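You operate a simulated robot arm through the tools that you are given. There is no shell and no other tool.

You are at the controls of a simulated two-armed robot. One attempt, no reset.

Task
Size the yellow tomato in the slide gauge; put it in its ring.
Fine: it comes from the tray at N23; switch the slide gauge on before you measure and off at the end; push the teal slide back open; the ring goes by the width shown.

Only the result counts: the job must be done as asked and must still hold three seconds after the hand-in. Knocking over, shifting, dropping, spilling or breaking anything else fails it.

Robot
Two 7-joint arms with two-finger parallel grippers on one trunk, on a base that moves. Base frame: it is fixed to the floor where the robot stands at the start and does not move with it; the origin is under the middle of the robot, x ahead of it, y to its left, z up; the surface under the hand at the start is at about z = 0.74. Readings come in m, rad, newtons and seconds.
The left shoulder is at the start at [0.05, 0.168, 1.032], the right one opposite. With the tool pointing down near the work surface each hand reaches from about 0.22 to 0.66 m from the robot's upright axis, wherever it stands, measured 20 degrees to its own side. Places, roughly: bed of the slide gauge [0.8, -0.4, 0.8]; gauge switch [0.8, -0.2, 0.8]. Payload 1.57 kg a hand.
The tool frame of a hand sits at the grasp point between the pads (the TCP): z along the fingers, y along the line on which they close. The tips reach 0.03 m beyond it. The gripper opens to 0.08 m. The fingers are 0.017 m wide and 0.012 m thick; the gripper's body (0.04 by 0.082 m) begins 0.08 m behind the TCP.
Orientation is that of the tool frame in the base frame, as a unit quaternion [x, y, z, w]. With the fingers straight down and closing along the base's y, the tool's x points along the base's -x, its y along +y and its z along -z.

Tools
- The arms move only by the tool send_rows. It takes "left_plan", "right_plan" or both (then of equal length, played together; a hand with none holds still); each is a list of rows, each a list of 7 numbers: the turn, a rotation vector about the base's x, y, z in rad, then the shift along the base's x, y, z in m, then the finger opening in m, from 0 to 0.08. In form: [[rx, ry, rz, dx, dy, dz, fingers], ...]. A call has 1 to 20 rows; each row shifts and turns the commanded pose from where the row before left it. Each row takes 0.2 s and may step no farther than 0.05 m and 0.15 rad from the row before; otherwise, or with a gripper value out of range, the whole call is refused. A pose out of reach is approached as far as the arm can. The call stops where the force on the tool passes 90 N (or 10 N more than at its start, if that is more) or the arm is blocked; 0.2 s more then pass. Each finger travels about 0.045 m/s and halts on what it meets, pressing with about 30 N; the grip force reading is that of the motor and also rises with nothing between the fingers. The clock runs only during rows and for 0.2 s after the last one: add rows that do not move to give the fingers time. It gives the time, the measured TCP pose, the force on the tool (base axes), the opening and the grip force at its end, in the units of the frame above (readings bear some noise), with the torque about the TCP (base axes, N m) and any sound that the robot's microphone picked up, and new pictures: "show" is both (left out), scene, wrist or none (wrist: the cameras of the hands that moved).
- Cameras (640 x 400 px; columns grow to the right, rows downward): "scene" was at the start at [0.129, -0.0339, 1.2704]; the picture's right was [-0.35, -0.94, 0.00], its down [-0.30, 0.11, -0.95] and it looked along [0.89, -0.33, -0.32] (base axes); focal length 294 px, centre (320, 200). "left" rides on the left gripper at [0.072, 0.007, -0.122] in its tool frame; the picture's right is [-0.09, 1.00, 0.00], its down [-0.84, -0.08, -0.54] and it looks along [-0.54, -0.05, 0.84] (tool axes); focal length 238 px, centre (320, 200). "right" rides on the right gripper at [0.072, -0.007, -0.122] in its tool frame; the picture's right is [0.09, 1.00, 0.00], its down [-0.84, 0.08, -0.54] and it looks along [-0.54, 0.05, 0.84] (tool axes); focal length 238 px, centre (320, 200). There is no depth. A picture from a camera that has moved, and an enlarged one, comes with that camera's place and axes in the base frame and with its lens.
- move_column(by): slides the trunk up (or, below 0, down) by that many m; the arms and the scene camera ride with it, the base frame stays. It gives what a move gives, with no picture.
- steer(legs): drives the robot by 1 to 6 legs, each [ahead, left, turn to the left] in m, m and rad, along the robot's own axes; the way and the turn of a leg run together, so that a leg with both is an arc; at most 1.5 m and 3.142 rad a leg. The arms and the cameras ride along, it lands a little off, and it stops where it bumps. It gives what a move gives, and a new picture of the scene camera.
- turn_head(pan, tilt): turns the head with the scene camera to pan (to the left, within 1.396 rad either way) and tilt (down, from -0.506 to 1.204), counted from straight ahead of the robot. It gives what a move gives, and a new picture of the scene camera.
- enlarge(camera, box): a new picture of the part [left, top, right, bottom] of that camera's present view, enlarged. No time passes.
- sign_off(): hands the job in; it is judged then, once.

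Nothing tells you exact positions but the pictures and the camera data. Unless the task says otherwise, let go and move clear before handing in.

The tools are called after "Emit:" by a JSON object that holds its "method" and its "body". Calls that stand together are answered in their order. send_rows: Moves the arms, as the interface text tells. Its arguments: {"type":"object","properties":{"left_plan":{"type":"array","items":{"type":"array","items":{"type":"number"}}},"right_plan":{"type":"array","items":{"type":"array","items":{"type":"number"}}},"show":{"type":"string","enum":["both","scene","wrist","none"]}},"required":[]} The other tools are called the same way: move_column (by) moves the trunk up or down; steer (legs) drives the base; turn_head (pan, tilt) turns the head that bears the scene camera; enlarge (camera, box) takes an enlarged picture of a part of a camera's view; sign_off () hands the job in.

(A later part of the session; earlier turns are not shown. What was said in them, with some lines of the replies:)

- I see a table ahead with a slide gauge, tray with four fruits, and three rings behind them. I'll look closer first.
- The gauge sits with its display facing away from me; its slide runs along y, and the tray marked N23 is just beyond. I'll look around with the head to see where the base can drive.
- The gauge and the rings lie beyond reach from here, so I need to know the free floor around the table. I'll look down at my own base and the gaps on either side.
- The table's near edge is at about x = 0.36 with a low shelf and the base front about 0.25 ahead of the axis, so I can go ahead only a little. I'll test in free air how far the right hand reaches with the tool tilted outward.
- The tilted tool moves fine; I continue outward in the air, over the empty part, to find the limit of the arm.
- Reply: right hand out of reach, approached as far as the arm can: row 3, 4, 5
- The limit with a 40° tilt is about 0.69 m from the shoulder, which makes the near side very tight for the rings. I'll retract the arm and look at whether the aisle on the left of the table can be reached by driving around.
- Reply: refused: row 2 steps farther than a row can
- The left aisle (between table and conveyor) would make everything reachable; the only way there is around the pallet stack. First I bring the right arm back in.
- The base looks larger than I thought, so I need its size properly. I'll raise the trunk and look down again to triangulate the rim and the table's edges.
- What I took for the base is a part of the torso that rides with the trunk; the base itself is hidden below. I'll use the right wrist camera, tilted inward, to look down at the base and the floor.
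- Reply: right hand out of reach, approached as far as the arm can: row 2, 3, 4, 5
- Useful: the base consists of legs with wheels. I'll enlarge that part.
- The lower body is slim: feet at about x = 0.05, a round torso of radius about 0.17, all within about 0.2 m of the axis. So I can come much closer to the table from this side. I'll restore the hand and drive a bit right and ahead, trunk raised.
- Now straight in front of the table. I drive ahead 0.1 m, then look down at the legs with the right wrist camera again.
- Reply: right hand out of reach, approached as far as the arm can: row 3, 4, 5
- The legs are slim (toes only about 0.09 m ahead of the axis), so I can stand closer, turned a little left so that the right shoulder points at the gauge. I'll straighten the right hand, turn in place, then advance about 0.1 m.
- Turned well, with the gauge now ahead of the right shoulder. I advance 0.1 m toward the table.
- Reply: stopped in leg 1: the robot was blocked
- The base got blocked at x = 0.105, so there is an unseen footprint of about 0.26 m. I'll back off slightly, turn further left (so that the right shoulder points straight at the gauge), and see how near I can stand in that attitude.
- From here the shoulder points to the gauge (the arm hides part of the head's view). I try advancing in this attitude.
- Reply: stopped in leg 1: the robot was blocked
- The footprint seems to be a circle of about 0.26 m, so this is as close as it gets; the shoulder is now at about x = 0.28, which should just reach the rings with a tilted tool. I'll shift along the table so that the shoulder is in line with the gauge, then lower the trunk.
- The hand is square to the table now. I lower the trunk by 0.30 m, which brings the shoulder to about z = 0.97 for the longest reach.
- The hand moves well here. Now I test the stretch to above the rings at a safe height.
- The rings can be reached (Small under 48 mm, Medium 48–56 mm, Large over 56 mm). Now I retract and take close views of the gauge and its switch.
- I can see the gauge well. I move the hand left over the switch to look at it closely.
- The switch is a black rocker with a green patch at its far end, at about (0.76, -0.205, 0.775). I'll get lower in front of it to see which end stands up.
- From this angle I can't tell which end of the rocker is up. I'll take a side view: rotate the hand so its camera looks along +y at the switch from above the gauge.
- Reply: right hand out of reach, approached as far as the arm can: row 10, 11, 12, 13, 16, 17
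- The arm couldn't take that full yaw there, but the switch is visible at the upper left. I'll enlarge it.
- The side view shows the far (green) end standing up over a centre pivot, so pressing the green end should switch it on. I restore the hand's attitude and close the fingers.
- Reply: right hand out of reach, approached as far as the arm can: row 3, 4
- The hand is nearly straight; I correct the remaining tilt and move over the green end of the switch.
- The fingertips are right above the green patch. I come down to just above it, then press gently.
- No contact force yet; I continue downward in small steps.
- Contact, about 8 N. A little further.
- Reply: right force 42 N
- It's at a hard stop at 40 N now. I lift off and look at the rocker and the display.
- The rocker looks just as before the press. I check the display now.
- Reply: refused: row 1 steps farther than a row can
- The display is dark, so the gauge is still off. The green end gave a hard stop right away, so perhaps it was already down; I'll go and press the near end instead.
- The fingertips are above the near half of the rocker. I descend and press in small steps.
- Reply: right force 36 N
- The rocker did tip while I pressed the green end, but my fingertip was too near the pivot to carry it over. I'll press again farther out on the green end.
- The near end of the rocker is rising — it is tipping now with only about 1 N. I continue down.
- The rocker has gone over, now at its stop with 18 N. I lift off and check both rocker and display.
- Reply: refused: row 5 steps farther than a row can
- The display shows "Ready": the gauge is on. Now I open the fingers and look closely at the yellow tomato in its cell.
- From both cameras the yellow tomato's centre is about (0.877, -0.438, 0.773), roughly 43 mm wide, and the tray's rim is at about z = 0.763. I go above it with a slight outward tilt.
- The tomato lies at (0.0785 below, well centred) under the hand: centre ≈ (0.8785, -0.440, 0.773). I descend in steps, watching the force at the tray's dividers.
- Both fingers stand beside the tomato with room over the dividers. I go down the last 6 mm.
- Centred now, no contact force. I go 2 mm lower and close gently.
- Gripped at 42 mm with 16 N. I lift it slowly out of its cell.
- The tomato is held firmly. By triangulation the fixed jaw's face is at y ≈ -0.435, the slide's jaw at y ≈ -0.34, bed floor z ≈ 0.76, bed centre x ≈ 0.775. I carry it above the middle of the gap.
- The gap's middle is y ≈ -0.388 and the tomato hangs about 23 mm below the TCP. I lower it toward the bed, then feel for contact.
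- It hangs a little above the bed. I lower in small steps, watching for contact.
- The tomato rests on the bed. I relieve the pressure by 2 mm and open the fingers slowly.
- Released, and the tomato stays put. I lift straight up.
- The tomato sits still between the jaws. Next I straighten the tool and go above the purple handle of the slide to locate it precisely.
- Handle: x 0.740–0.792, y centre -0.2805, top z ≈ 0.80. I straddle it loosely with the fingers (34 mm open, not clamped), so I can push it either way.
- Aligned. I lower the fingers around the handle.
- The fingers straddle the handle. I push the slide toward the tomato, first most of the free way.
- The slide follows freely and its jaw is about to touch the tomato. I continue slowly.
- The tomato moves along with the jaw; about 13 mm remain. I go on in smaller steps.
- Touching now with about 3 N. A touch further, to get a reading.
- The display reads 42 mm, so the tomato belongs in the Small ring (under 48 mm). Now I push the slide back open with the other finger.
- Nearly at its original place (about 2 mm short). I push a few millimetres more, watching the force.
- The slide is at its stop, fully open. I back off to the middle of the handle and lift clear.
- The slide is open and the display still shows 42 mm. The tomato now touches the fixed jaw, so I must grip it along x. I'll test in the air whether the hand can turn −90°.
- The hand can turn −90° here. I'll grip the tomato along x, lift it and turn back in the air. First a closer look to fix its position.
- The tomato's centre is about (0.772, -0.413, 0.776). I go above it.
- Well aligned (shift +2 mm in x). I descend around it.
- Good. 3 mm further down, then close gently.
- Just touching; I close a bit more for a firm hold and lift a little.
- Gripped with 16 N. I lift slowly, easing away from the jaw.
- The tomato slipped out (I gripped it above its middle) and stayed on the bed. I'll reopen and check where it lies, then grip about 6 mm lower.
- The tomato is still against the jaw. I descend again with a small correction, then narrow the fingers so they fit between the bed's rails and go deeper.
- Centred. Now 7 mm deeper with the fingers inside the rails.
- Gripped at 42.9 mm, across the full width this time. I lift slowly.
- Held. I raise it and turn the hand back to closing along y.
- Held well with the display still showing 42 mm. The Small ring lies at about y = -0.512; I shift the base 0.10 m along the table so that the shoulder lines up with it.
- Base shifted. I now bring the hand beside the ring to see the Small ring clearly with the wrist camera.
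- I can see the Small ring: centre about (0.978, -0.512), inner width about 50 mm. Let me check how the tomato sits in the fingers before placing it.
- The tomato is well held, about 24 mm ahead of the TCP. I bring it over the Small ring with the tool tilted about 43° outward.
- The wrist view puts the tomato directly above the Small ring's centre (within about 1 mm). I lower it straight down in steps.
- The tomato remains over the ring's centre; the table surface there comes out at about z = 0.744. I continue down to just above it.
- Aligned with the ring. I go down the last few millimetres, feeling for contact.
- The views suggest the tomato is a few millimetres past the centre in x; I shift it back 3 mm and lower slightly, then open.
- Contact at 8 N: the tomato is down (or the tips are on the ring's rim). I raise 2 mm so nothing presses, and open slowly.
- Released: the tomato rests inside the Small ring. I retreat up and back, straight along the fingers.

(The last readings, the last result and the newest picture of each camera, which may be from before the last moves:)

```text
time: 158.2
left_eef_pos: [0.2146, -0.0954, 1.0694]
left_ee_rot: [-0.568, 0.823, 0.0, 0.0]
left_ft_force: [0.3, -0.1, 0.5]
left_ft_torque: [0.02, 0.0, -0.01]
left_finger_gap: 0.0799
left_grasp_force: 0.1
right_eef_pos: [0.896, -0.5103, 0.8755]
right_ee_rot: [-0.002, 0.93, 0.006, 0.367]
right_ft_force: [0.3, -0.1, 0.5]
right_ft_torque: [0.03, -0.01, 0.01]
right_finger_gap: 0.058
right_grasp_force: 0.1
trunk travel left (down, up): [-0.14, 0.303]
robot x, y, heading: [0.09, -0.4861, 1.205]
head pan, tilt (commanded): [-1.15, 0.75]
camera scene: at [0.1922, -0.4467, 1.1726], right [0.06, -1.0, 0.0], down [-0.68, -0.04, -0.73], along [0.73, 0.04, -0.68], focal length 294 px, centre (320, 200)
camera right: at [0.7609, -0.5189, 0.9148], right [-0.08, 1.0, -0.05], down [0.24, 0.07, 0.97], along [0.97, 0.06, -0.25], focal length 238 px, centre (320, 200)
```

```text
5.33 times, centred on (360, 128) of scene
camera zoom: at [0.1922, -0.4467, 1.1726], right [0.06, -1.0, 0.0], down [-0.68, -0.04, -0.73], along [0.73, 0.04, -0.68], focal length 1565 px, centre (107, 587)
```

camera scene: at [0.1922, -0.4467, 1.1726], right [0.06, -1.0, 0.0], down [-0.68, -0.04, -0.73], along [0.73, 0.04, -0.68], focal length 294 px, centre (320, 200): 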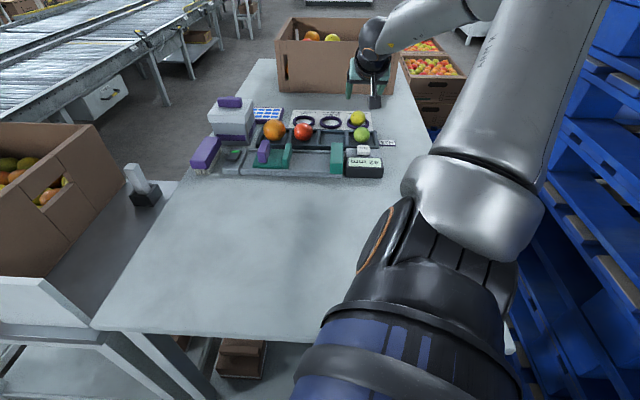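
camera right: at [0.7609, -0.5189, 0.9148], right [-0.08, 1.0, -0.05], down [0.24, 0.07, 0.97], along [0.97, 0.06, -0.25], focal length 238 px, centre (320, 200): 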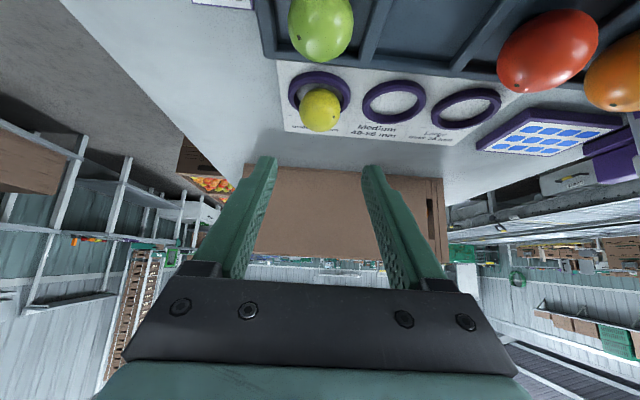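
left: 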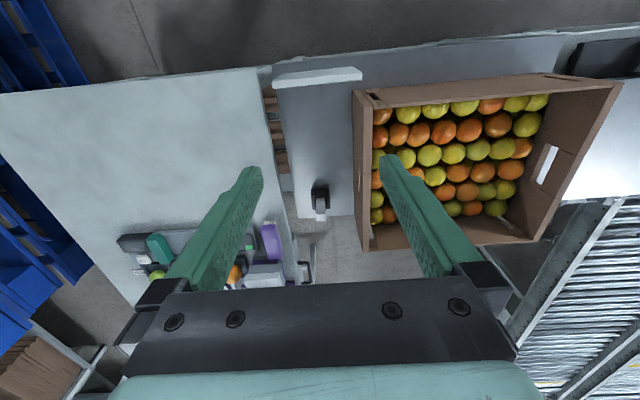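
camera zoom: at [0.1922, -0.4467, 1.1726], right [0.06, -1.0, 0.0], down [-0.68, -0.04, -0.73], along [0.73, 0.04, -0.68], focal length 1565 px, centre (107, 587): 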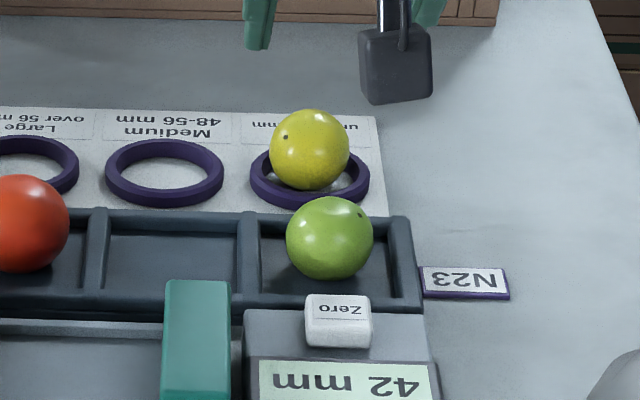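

The tomato sits inside the Small ring. Now I straighten the tool, retract, and shift the base back to switch the gauge off.

Emit:
{"method": "send_rows", "body": {"right_plan": [[0, 0, 0, -0.01, 0, 0.03, 0.05], [0, 0.15, 0, -0.035, 0.008, 0.012, 0.03], [0, 0.15, 0, -0.035, 0.008, 0.012, 0.01], [0, 0.15, 0, -0.035, 0.008, 0.0, 0.0], [0, 0.15, 0, -0.035, 0.008, 0.0, 0.0], [0, 0.148, 0, -0.035, 0.008, 0, 0.0], [0, 0, 0, 0, 0, 0, 0.0]], "show": "none"}}

Emit:
{"method": "steer", "body": {"legs": [[0.0935, 0.034, 0.0]]}}

Emit:
{"method": "turn_head", "body": {"pan": -1.2, "tilt": 0.75}}

```text
time: 159.8
left_eef_pos: [0.214, -0.0955, 1.0686]
left_ee_rot: [-0.569, 0.823, 0.0, 0.0]
left_ft_force: [-0.5, -0.4, -0.1]
left_ft_torque: [0.0, -0.01, -0.02]
left_finger_gap: 0.0802
left_grasp_force: 0.0
right_eef_pos: [0.7099, -0.4728, 0.929]
right_ee_rot: [0.0, 1.0, 0.009, 0.001]
right_ft_force: [-0.5, -0.2, 0.2]
right_ft_torque: [-0.02, -0.01, 0.01]
right_finger_gap: 0.0001
right_grasp_force: 21.2
trunk travel left (down, up): [-0.14, 0.303]
robot x, y, heading: [0.0906, -0.4914, 1.207]
head pan, tilt (commanded): [-1.15, 0.75]
```

```text
time: 160.9
left_eef_pos: [0.217, 0.0026, 1.069]
left_ee_rot: [-0.567, 0.824, 0.0, 0.0]
left_ft_force: [0.5, -0.9, 0.0]
left_ft_torque: [-0.03, 0.0, -0.03]
left_finger_gap: 0.0801
left_grasp_force: 0.0
right_eef_pos: [0.7127, -0.3729, 0.9279]
right_ee_rot: [0.001, 1.0, 0.008, 0.002]
right_ft_force: [-0.3, -0.2, 0.1]
right_ft_torque: [0.02, 0.01, 0.04]
right_finger_gap: 0.0
right_grasp_force: 21.5
trunk travel left (down, up): [-0.14, 0.303]
robot x, y, heading: [0.0966, -0.3875, 1.21]
head pan, tilt (commanded): [-1.15, 0.75]
camera scene: at [0.1948, -0.3475, 1.1726], right [0.06, -1.0, 0.0], down [-0.68, -0.04, -0.73], along [0.73, 0.04, -0.68], focal length 294 px, centre (320, 200)
```

scene: 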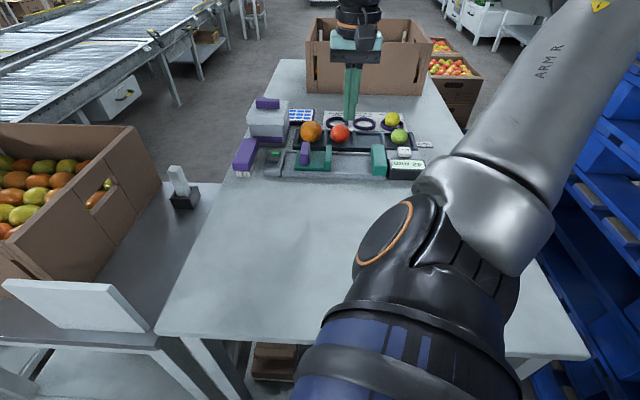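

```text
time: 161.5
left_eef_pos: [0.2177, 0.0042, 1.0693]
left_ee_rot: [-0.568, 0.823, 0.0, 0.0]
left_ft_force: [0.0, -1.0, -0.8]
left_ft_torque: [-0.01, -0.02, -0.03]
left_finger_gap: 0.0799
left_grasp_force: 0.0
right_eef_pos: [0.7144, -0.3725, 0.9282]
right_ee_rot: [0.001, 1.0, 0.007, 0.002]
right_ft_force: [-0.5, -1.0, 0.3]
right_ft_torque: [-0.03, 0.01, 0.01]
right_finger_gap: 0.0
right_grasp_force: 21.8
trunk travel left (down, up): [-0.14, 0.303]
robot x, y, heading: [0.1023, -0.3868, 1.206]
head pan, tilt (commanded): [-1.201, 0.75]
camera scene: at [0.195, -0.352, 1.1726], right [0.01, -1.0, 0.0], down [-0.68, 0.0, -0.73], along [0.73, 0.01, -0.68], focal length 294 px, centre (320, 200)
```

scene: 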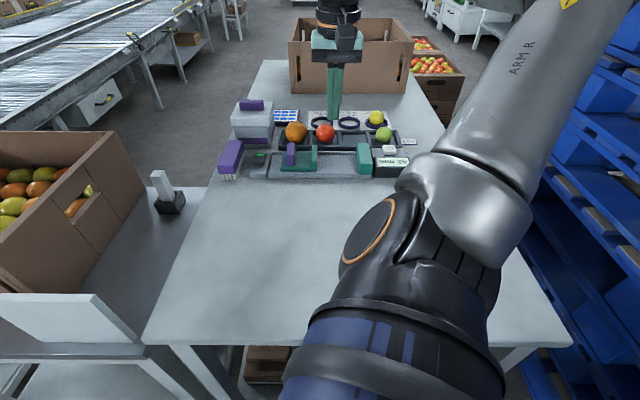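

Fingers closed and base back in place. I move over the near end of the switch.

Emit:
{"method": "send_rows", "body": {"right_plan": [[0, 0, 0, 0.006, 0.042, -0.005, 0.0], [0, 0, 0, 0.006, 0.042, -0.005, 0.0], [0, 0, 0, 0.006, 0.042, -0.005, 0.0], [0, 0, 0, 0.006, 0.0417, -0.005, 0.0], [0, 0, 0, 0, 0, -0.025, 0.0], [0, 0, 0, 0, 0, -0.02, 0.0], [0, 0, 0, 0, 0, 0, 0.0]], "show": "wrist"}}

Emit:
{"method": "enlarge", "body": {"camera": "right", "box": [240, 60, 440, 185]}}

Emit:
{"method": "enlarge", "body": {"camera": "scene", "box": [240, 140, 300, 178]}}

```text
time: 163.1
left_eef_pos: [0.2173, 0.0035, 1.0696]
left_ee_rot: [-0.567, 0.824, 0.0, 0.0]
left_ft_force: [-0.2, 0.1, 1.4]
left_ft_torque: [0.0, -0.02, -0.02]
left_finger_gap: 0.08
left_grasp_force: 0.1
right_eef_pos: [0.7379, -0.2061, 0.8623]
right_ee_rot: [0.001, 1.0, 0.008, 0.002]
right_ft_force: [-0.8, -0.9, 0.1]
right_ft_torque: [0.01, -0.01, 0.0]
right_finger_gap: 0.0001
right_grasp_force: 21.3
trunk travel left (down, up): [-0.14, 0.303]
robot x, y, heading: [0.0954, -0.3872, 1.205]
head pan, tilt (commanded): [-1.201, 0.75]
camera right: at [0.6656, -0.2133, 0.9833], right [-0.09, 1.0, 0.01], down [0.83, 0.07, 0.55], along [0.54, 0.06, -0.84], focal length 238 px, centre (320, 200)
```

right: 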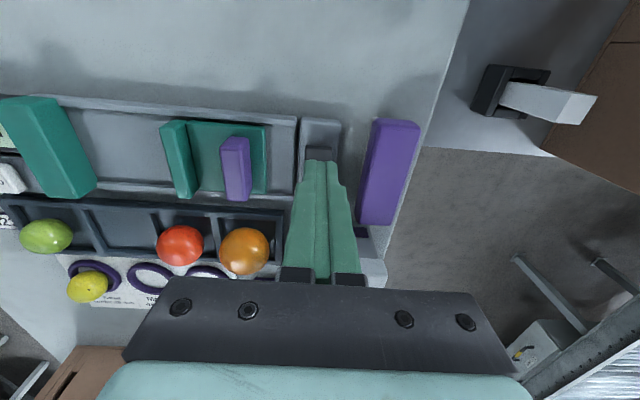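

```text
3.20 times, centred on (340, 122) of right
camera zoom: at [0.6656, -0.2133, 0.9833], right [-0.09, 1.0, 0.01], down [0.83, 0.07, 0.55], along [0.54, 0.06, -0.84], focal length 763 px, centre (256, 448)
```

zoom: 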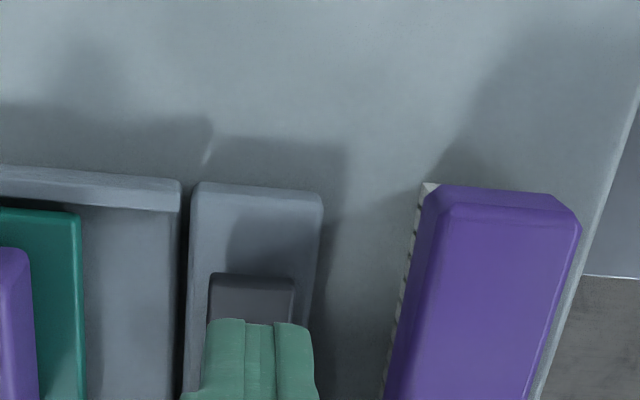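

```text
10.53 times, centred on (270, 159) of scene
camera zoom: at [0.195, -0.352, 1.1726], right [0.01, -1.0, 0.0], down [-0.68, 0.0, -0.73], along [0.73, 0.0, -0.68], focal length 3089 px, centre (846, 632)
```

zoom: 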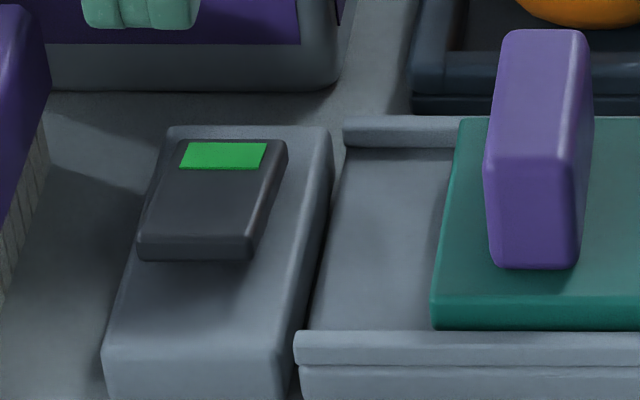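

Aligned above the raised near end. I press it down gently.

Emit:
{"method": "send_rows", "body": {"right_plan": [[0, 0, 0, 0, 0, -0.025, 0.0], [0, 0, 0, 0, 0, -0.02, 0.0], [0, 0, 0, 0, 0, -0.004, 0.0], [0, 0, 0, 0, 0, -0.004, 0.0], [0, 0, 0, 0, 0, -0.004, 0.0], [0, 0, 0, 0, 0, -0.003, 0.0], [0, 0, 0, 0, 0, 0, 0.0]], "show": "none"}}

Emit:
{"method": "enlarge", "body": {"camera": "scene", "box": [240, 140, 300, 178]}}

```text
time: 164.7
left_eef_pos: [0.2178, 0.0034, 1.0697]
left_ee_rot: [-0.568, 0.823, 0.0, 0.001]
left_ft_force: [-0.4, 1.6, 0.5]
left_ft_torque: [-0.04, -0.03, 0.0]
left_finger_gap: 0.0797
left_grasp_force: 0.0
right_eef_pos: [0.7372, -0.2049, 0.8015]
right_ee_rot: [0.001, 1.0, 0.006, 0.003]
right_ft_force: [-0.7, 0.0, -1.1]
right_ft_torque: [-0.01, 0.01, 0.02]
right_finger_gap: 0.0
right_grasp_force: 21.1
trunk travel left (down, up): [-0.14, 0.303]
robot x, y, heading: [0.0952, -0.3852, 1.205]
head pan, tilt (commanded): [-1.201, 0.75]
```

```text
10.53 times, centred on (270, 159) of scene
camera zoom: at [0.195, -0.352, 1.1726], right [0.01, -1.0, 0.0], down [-0.68, 0.0, -0.73], along [0.73, 0.0, -0.68], focal length 3089 px, centre (846, 632)
```

zoom: 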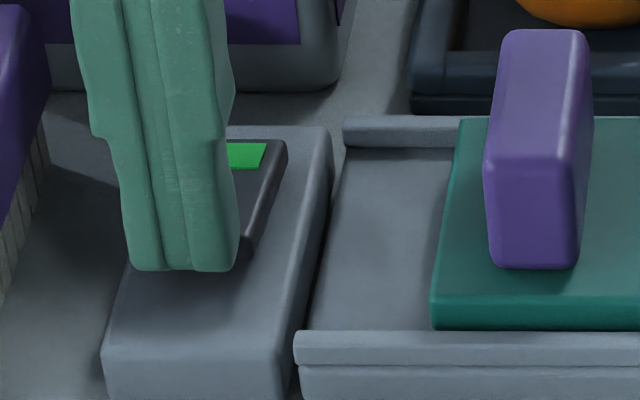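

Emit:
{"method": "send_rows", "body": {"right_plan": [[0, 0, 0, 0, 0, -0.003, 0.0], [0, 0, 0, 0, 0, -0.002, 0.0], [0, 0, 0, 0, 0, 0, 0.0]], "show": "none"}}

Emit:
{"method": "enlarge", "body": {"camera": "scene", "box": [240, 140, 300, 178]}}

```text
time: 165.5
left_eef_pos: [0.2164, 0.0033, 1.0692]
left_ee_rot: [-0.568, 0.823, 0.0, 0.001]
left_ft_force: [-0.1, 0.0, 0.1]
left_ft_torque: [0.0, 0.0, -0.01]
left_finger_gap: 0.0799
left_grasp_force: 0.0
right_eef_pos: [0.7375, -0.2051, 0.7978]
right_ee_rot: [0.001, 1.0, 0.007, 0.002]
right_ft_force: [-0.6, 0.6, 0.2]
right_ft_torque: [0.0, 0.03, 0.0]
right_finger_gap: 0.0
right_grasp_force: 21.1
trunk travel left (down, up): [-0.14, 0.303]
robot x, y, heading: [0.0952, -0.3892, 1.209]
head pan, tilt (commanded): [-1.201, 0.75]
```

```text
10.53 times, centred on (270, 159) of scene
camera zoom: at [0.1949, -0.352, 1.1726], right [0.01, -1.0, 0.0], down [-0.68, 0.0, -0.73], along [0.73, 0.0, -0.68], focal length 3089 px, centre (846, 632)
```

zoom: 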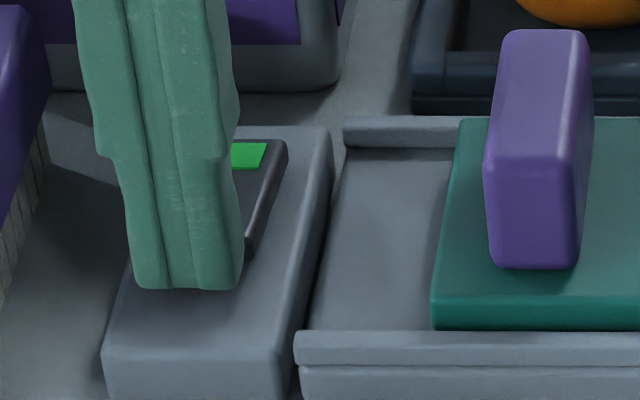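

The fingertip came down just in front of the rocker, not on it. I lift, move 7 mm forward, and press again.

Emit:
{"method": "send_rows", "body": {"right_plan": [[0, 0, 0, 0, 0, 0.015, 0.0], [0, 0, 0, 0, 0, 0.015, 0.0], [0, 0, 0, 0.007, 0, 0, 0.0], [0, 0, 0, 0, 0, -0.012, 0.0], [0, 0, 0, 0, 0, -0.004, 0.0], [0, 0, 0, 0, 0, -0.003, 0.0], [0, 0, 0, 0, 0, -0.003, 0.0], [0, 0, 0, 0, 0, 0, 0.0]], "show": "none"}}

Emit:
{"method": "enlarge", "body": {"camera": "scene", "box": [240, 140, 300, 178]}}

```text
time: 167.3
left_eef_pos: [0.2174, 0.0027, 1.0689]
left_ee_rot: [-0.568, 0.823, 0.0, 0.0]
left_ft_force: [-0.8, 0.2, -0.1]
left_ft_torque: [0.04, 0.01, 0.01]
left_finger_gap: 0.0801
left_grasp_force: 0.1
right_eef_pos: [0.7446, -0.2057, 0.8061]
right_ee_rot: [0.001, 1.0, 0.007, 0.002]
right_ft_force: [1.1, 0.1, -0.9]
right_ft_torque: [-0.04, 0.0, -0.01]
right_finger_gap: 0.0
right_grasp_force: 21.3
trunk travel left (down, up): [-0.14, 0.303]
robot x, y, heading: [0.0989, -0.3889, 1.207]
head pan, tilt (commanded): [-1.201, 0.75]
```

```text
10.53 times, centred on (270, 159) of scene
camera zoom: at [0.195, -0.352, 1.1726], right [0.01, -1.0, 0.0], down [-0.68, 0.0, -0.73], along [0.73, 0.0, -0.68], focal length 3089 px, centre (846, 632)
```

zoom: 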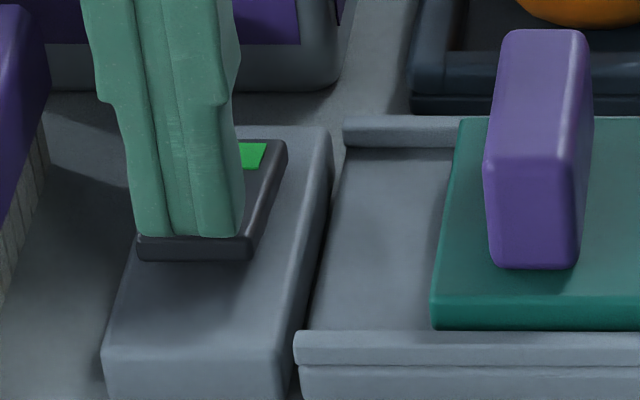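

Now it is over the rocker. I continue pressing.

Emit:
{"method": "send_rows", "body": {"right_plan": [[0, 0, 0, 0, 0, -0.003, 0.0], [0, 0, 0, 0, 0, -0.003, 0.0], [0, 0, 0, 0, 0, 0, 0.0]], "show": "none"}}

Emit:
{"method": "enlarge", "body": {"camera": "scene", "box": [240, 140, 300, 178]}}

```text
time: 168.1
left_eef_pos: [0.2167, 0.0036, 1.0697]
left_ee_rot: [-0.569, 0.822, 0.0, -0.001]
left_ft_force: [-0.4, 0.3, 0.2]
left_ft_torque: [-0.01, -0.04, 0.01]
left_finger_gap: 0.0799
left_grasp_force: 0.0
right_eef_pos: [0.7452, -0.2046, 0.7996]
right_ee_rot: [0.001, 1.0, 0.008, 0.002]
right_ft_force: [-0.9, -1.3, 0.8]
right_ft_torque: [0.0, 0.04, -0.01]
right_finger_gap: 0.0
right_grasp_force: 21.6
trunk travel left (down, up): [-0.14, 0.303]
robot x, y, heading: [0.0964, -0.3872, 1.205]
head pan, tilt (commanded): [-1.201, 0.75]
```

```text
10.53 times, centred on (270, 159) of scene
camera zoom: at [0.1948, -0.3521, 1.1726], right [0.01, -1.0, 0.0], down [-0.68, 0.0, -0.73], along [0.73, 0.0, -0.68], focal length 3089 px, centre (846, 632)
```

zoom: 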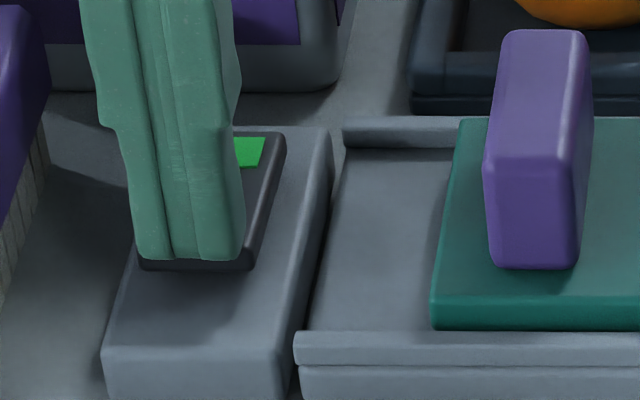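

It is tipping. A bit further.

Emit:
{"method": "send_rows", "body": {"right_plan": [[0, 0, 0, 0, 0, -0.003, 0.0], [0, 0, 0, 0, 0, -0.002, 0.0], [0, 0, 0, 0, 0, 0, 0.0]], "show": "none"}}

Emit:
{"method": "enlarge", "body": {"camera": "scene", "box": [240, 140, 300, 178]}}

```text
time: 168.9
left_eef_pos: [0.2164, 0.0036, 1.0698]
left_ee_rot: [-0.568, 0.823, 0.0, -0.001]
left_ft_force: [0.5, -0.3, 0.5]
left_ft_torque: [0.01, -0.03, 0.02]
left_finger_gap: 0.0799
left_grasp_force: 0.0
right_eef_pos: [0.7446, -0.2032, 0.7954]
right_ee_rot: [0.0, 1.0, 0.007, 0.002]
right_ft_force: [0.2, -1.3, 5.5]
right_ft_torque: [-0.04, -0.04, -0.01]
right_finger_gap: 0.0
right_grasp_force: 20.8
trunk travel left (down, up): [-0.14, 0.303]
robot x, y, heading: [0.0966, -0.3871, 1.212]
head pan, tilt (commanded): [-1.201, 0.75]
```

```text
10.53 times, centred on (270, 159) of scene
camera zoom: at [0.1944, -0.3522, 1.1728], right [0.01, -1.0, 0.0], down [-0.68, 0.0, -0.73], along [0.73, 0.01, -0.68], focal length 3089 px, centre (846, 632)
```

zoom: 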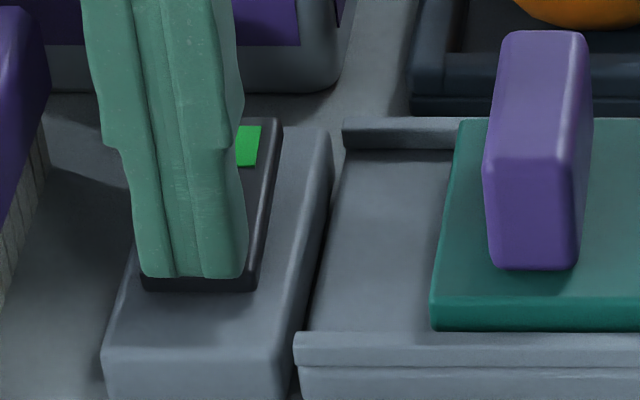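

The rocker has flipped over. I lift and check the display.

Emit:
{"method": "send_rows", "body": {"right_plan": [[0, 0, 0, 0, 0, -0.001, 0.0], [0, 0, 0, 0, 0, 0.01, 0.0], [0, 0, 0, 0, 0, 0.03, 0.0], [0, 0, 0, -0.02, 0, 0.04, 0.0], [0, 0, 0, -0.025, -0.02, 0.03, 0.0], [0, 0, 0, -0.02, -0.04, 0.01, 0.0], [0, 0, 0, -0.01, -0.045, 0.0, 0.0], [0, 0, 0, 0, -0.045, 0, 0.0], [0, 0, 0, 0, -0.045, 0, 0.0], [0, 0, 0, 0, -0.035, 0, 0.0], [0, 0, 0, 0, 0, 0, 0.0]], "show": "both"}}

Emit:
{"method": "enlarge", "body": {"camera": "scene", "box": [240, 140, 300, 178]}}

Emit:
{"method": "enlarge", "body": {"camera": "scene", "box": [260, 90, 420, 190]}}

Emit:
{"method": "enlarge", "body": {"camera": "right", "box": [160, 100, 480, 300]}}

```text
time: 171.3
left_eef_pos: [0.2173, 0.0028, 1.0692]
left_ee_rot: [-0.568, 0.823, 0.0, 0.0]
left_ft_force: [0.4, 0.4, 0.2]
left_ft_torque: [0.01, -0.01, -0.02]
left_finger_gap: 0.0797
left_grasp_force: 0.1
right_eef_pos: [0.669, -0.4333, 0.9133]
right_ee_rot: [0.002, 1.0, 0.007, 0.003]
right_ft_force: [0.7, 0.2, 0.9]
right_ft_torque: [0.0, 0.0, 0.0]
right_finger_gap: 0.0001
right_grasp_force: 20.8
trunk travel left (down, up): [-0.14, 0.303]
robot x, y, heading: [0.0979, -0.3897, 1.204]
head pan, tilt (commanded): [-1.201, 0.75]
camera scene: at [0.195, -0.352, 1.1726], right [0.01, -1.0, 0.0], down [-0.68, 0.0, -0.73], along [0.73, 0.0, -0.68], focal length 294 px, centre (320, 200)
camera right: at [0.5965, -0.442, 1.0342], right [-0.09, 1.0, 0.01], down [0.83, 0.07, 0.55], along [0.54, 0.06, -0.84], focal length 238 px, centre (320, 200)
```

scene: 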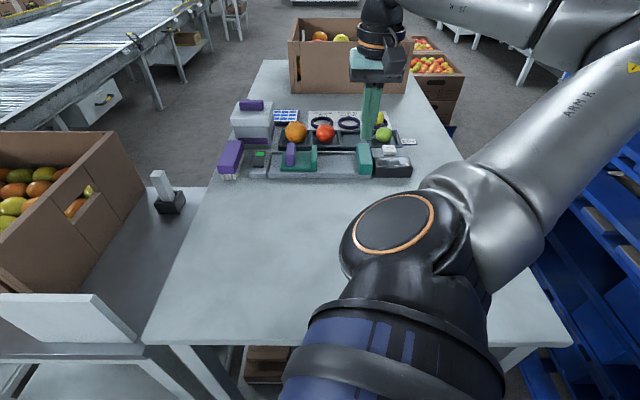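
right: 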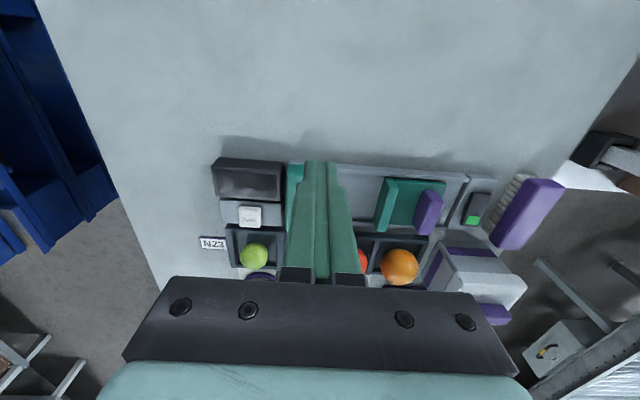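

```text
10.53 times, centred on (270, 159) of scene
camera zoom: at [0.195, -0.352, 1.1726], right [0.01, -1.0, 0.0], down [-0.68, 0.0, -0.73], along [0.73, 0.0, -0.68], focal length 3089 px, centre (846, 632)
```

zoom: 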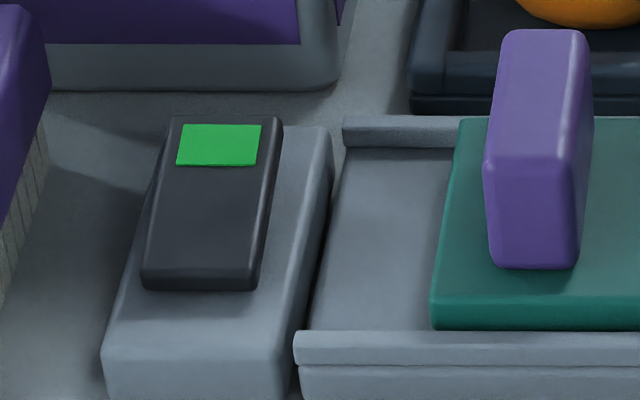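

```text
4.00 times, centred on (340, 140) of scene
camera zoom: at [0.195, -0.352, 1.1726], right [0.01, -1.0, 0.0], down [-0.68, 0.0, -0.73], along [0.73, 0.0, -0.68], focal length 1174 px, centre (240, 440)
```

zoom: 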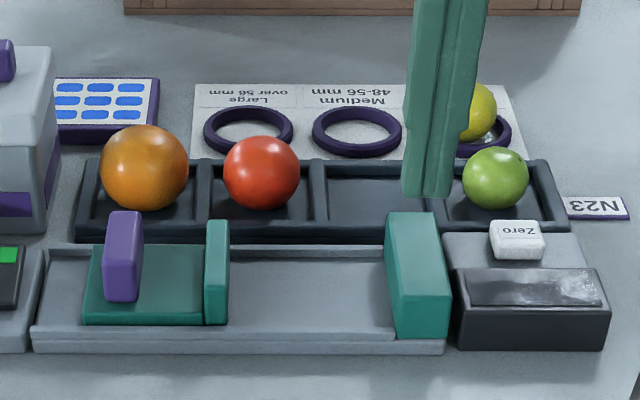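

```text
2.00 times, centred on (320, 200) of right
camera zoom: at [0.5965, -0.442, 1.0342], right [-0.09, 1.0, 0.01], down [0.83, 0.07, 0.55], along [0.54, 0.06, -0.84], focal length 477 px, centre (320, 200)
```

zoom: 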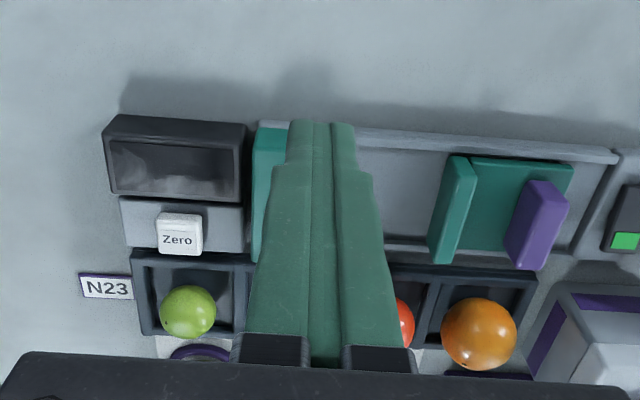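

The display is dark again and the slide is open. I move the arm clear and take a last look at the ring.

Emit:
{"method": "send_rows", "body": {"right_plan": [[0, 0, 0, -0.03, 0.02, 0.03, 0.0], [0, 0, 0, -0.04, 0.02, 0.02, 0.0], [0, 0, 0, -0.04, 0.02, 0.02, 0.0], [0, 0, 0, -0.03, 0.0, 0.02, 0.03], [0, 0, 0, 0, 0, 0, 0.05]], "show": "both"}}

Emit:
{"method": "enlarge", "body": {"camera": "scene", "box": [320, 90, 416, 150]}}

Emit:
{"method": "enlarge", "body": {"camera": "right", "box": [180, 180, 460, 355]}}

Emit:
{"method": "enlarge", "body": {"camera": "scene", "box": [200, 80, 440, 230]}}

```text
time: 172.5
left_eef_pos: [0.2172, 0.0036, 1.0698]
left_ee_rot: [-0.568, 0.823, 0.0, 0.0]
left_ft_force: [-0.8, 0.3, -0.4]
left_ft_torque: [-0.01, 0.0, 0.02]
left_finger_gap: 0.0799
left_grasp_force: 0.1
right_eef_pos: [0.5286, -0.3759, 1.0018]
right_ee_rot: [0.001, 1.0, 0.007, 0.001]
right_ft_force: [-0.3, -0.8, 0.0]
right_ft_torque: [-0.02, 0.02, -0.02]
right_finger_gap: 0.0479
right_grasp_force: 0.0
trunk travel left (down, up): [-0.14, 0.303]
robot x, y, heading: [0.0956, -0.3878, 1.207]
head pan, tilt (commanded): [-1.201, 0.75]
camera scene: at [0.195, -0.352, 1.1726], right [0.01, -1.0, 0.0], down [-0.68, 0.0, -0.73], along [0.73, 0.0, -0.68], focal length 294 px, centre (320, 200)
camera right: at [0.4559, -0.3837, 1.1235], right [-0.09, 1.0, 0.01], down [0.83, 0.07, 0.55], along [0.54, 0.06, -0.84], focal length 238 px, centre (320, 200)
```

scene: 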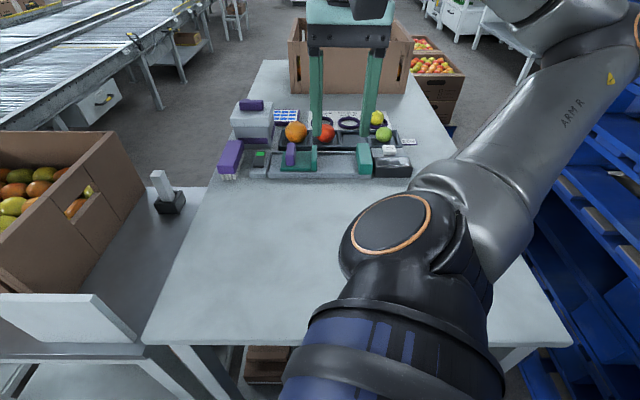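
right: 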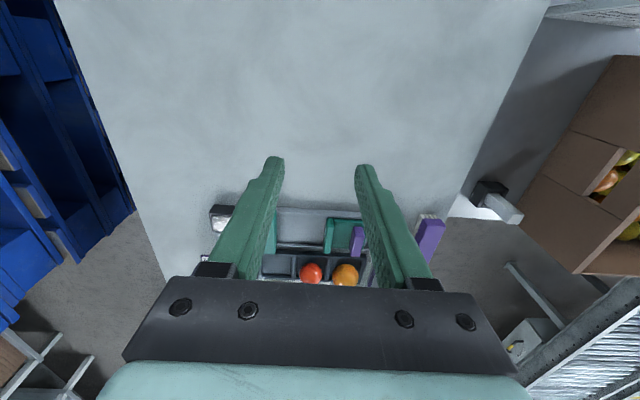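

```text
6.67 times, centred on (368, 120) of scene
camera zoom: at [0.195, -0.352, 1.1726], right [0.01, -1.0, 0.0], down [-0.68, 0.0, -0.73], along [0.73, 0.0, -0.68], focal length 1957 px, centre (0, 733)
```

zoom: 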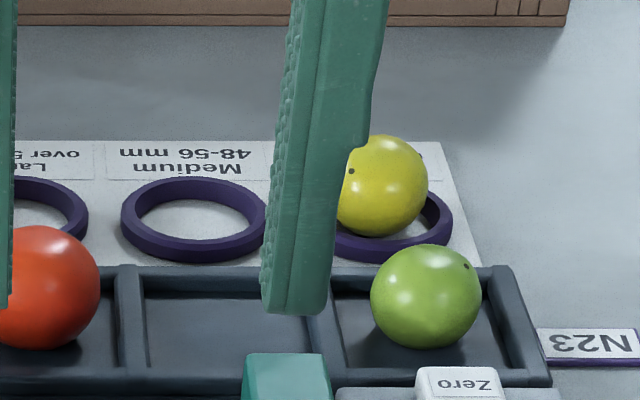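

```text
2.29 times, centred on (320, 268) of right
camera zoom: at [0.4559, -0.3837, 1.1235], right [-0.09, 1.0, 0.01], down [0.83, 0.07, 0.55], along [0.54, 0.06, -0.84], focal length 545 px, centre (320, 46)
```

zoom: 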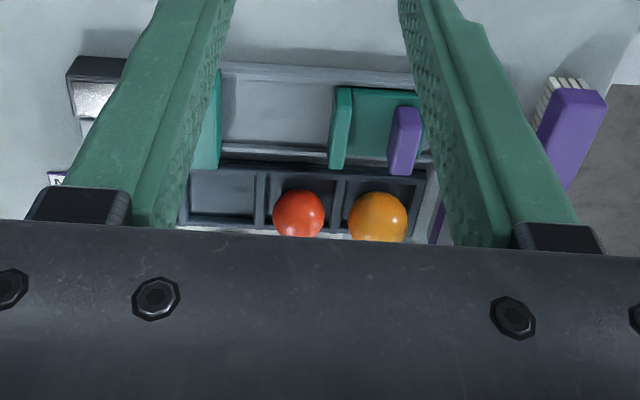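

```text
2.67 times, centred on (320, 155) of scene
camera zoom: at [0.195, -0.352, 1.1726], right [0.01, -1.0, 0.0], down [-0.68, 0.0, -0.73], along [0.73, 0.0, -0.68], focal length 783 px, centre (320, 320)
```

zoom: 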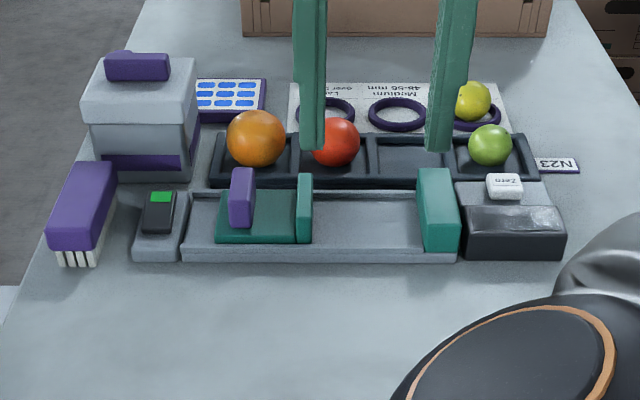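

The yellow tomato (42 mm) sits in the Small ring. The slide is open, the gauge is off, the arm is clear, and the other fruits and items look undisturbed. I hand in the job.

Emit:
{"method": "sign_off", "body": {}}

```text
The job is handed in.
```

The yellow tomato from tray N23 measured 42 mm on the slide gauge and is in the Small ring (under 48 mm). The job is handed in; I have not been told the verdict.

- **Gauge:** I switched it on before measuring. At the end I switched it off, and the display was dark.
- **Slide:** I pushed the teal slide back to its open stop after the reading.
- **Tomato:** My first attempt to lift it off the gauge bed slipped. It stayed on the bed, and I re-gripped it lower. In my last views it was resting inside the ring, within about 5 mm of the centre.
- **Base:** The base was blocked twice where it meets the near side of the table. Nothing on the table looked moved afterwards.

I let go of everything and moved the arm clear before handing in. The other fruits, rings and tools looked undisturbed in the last views.
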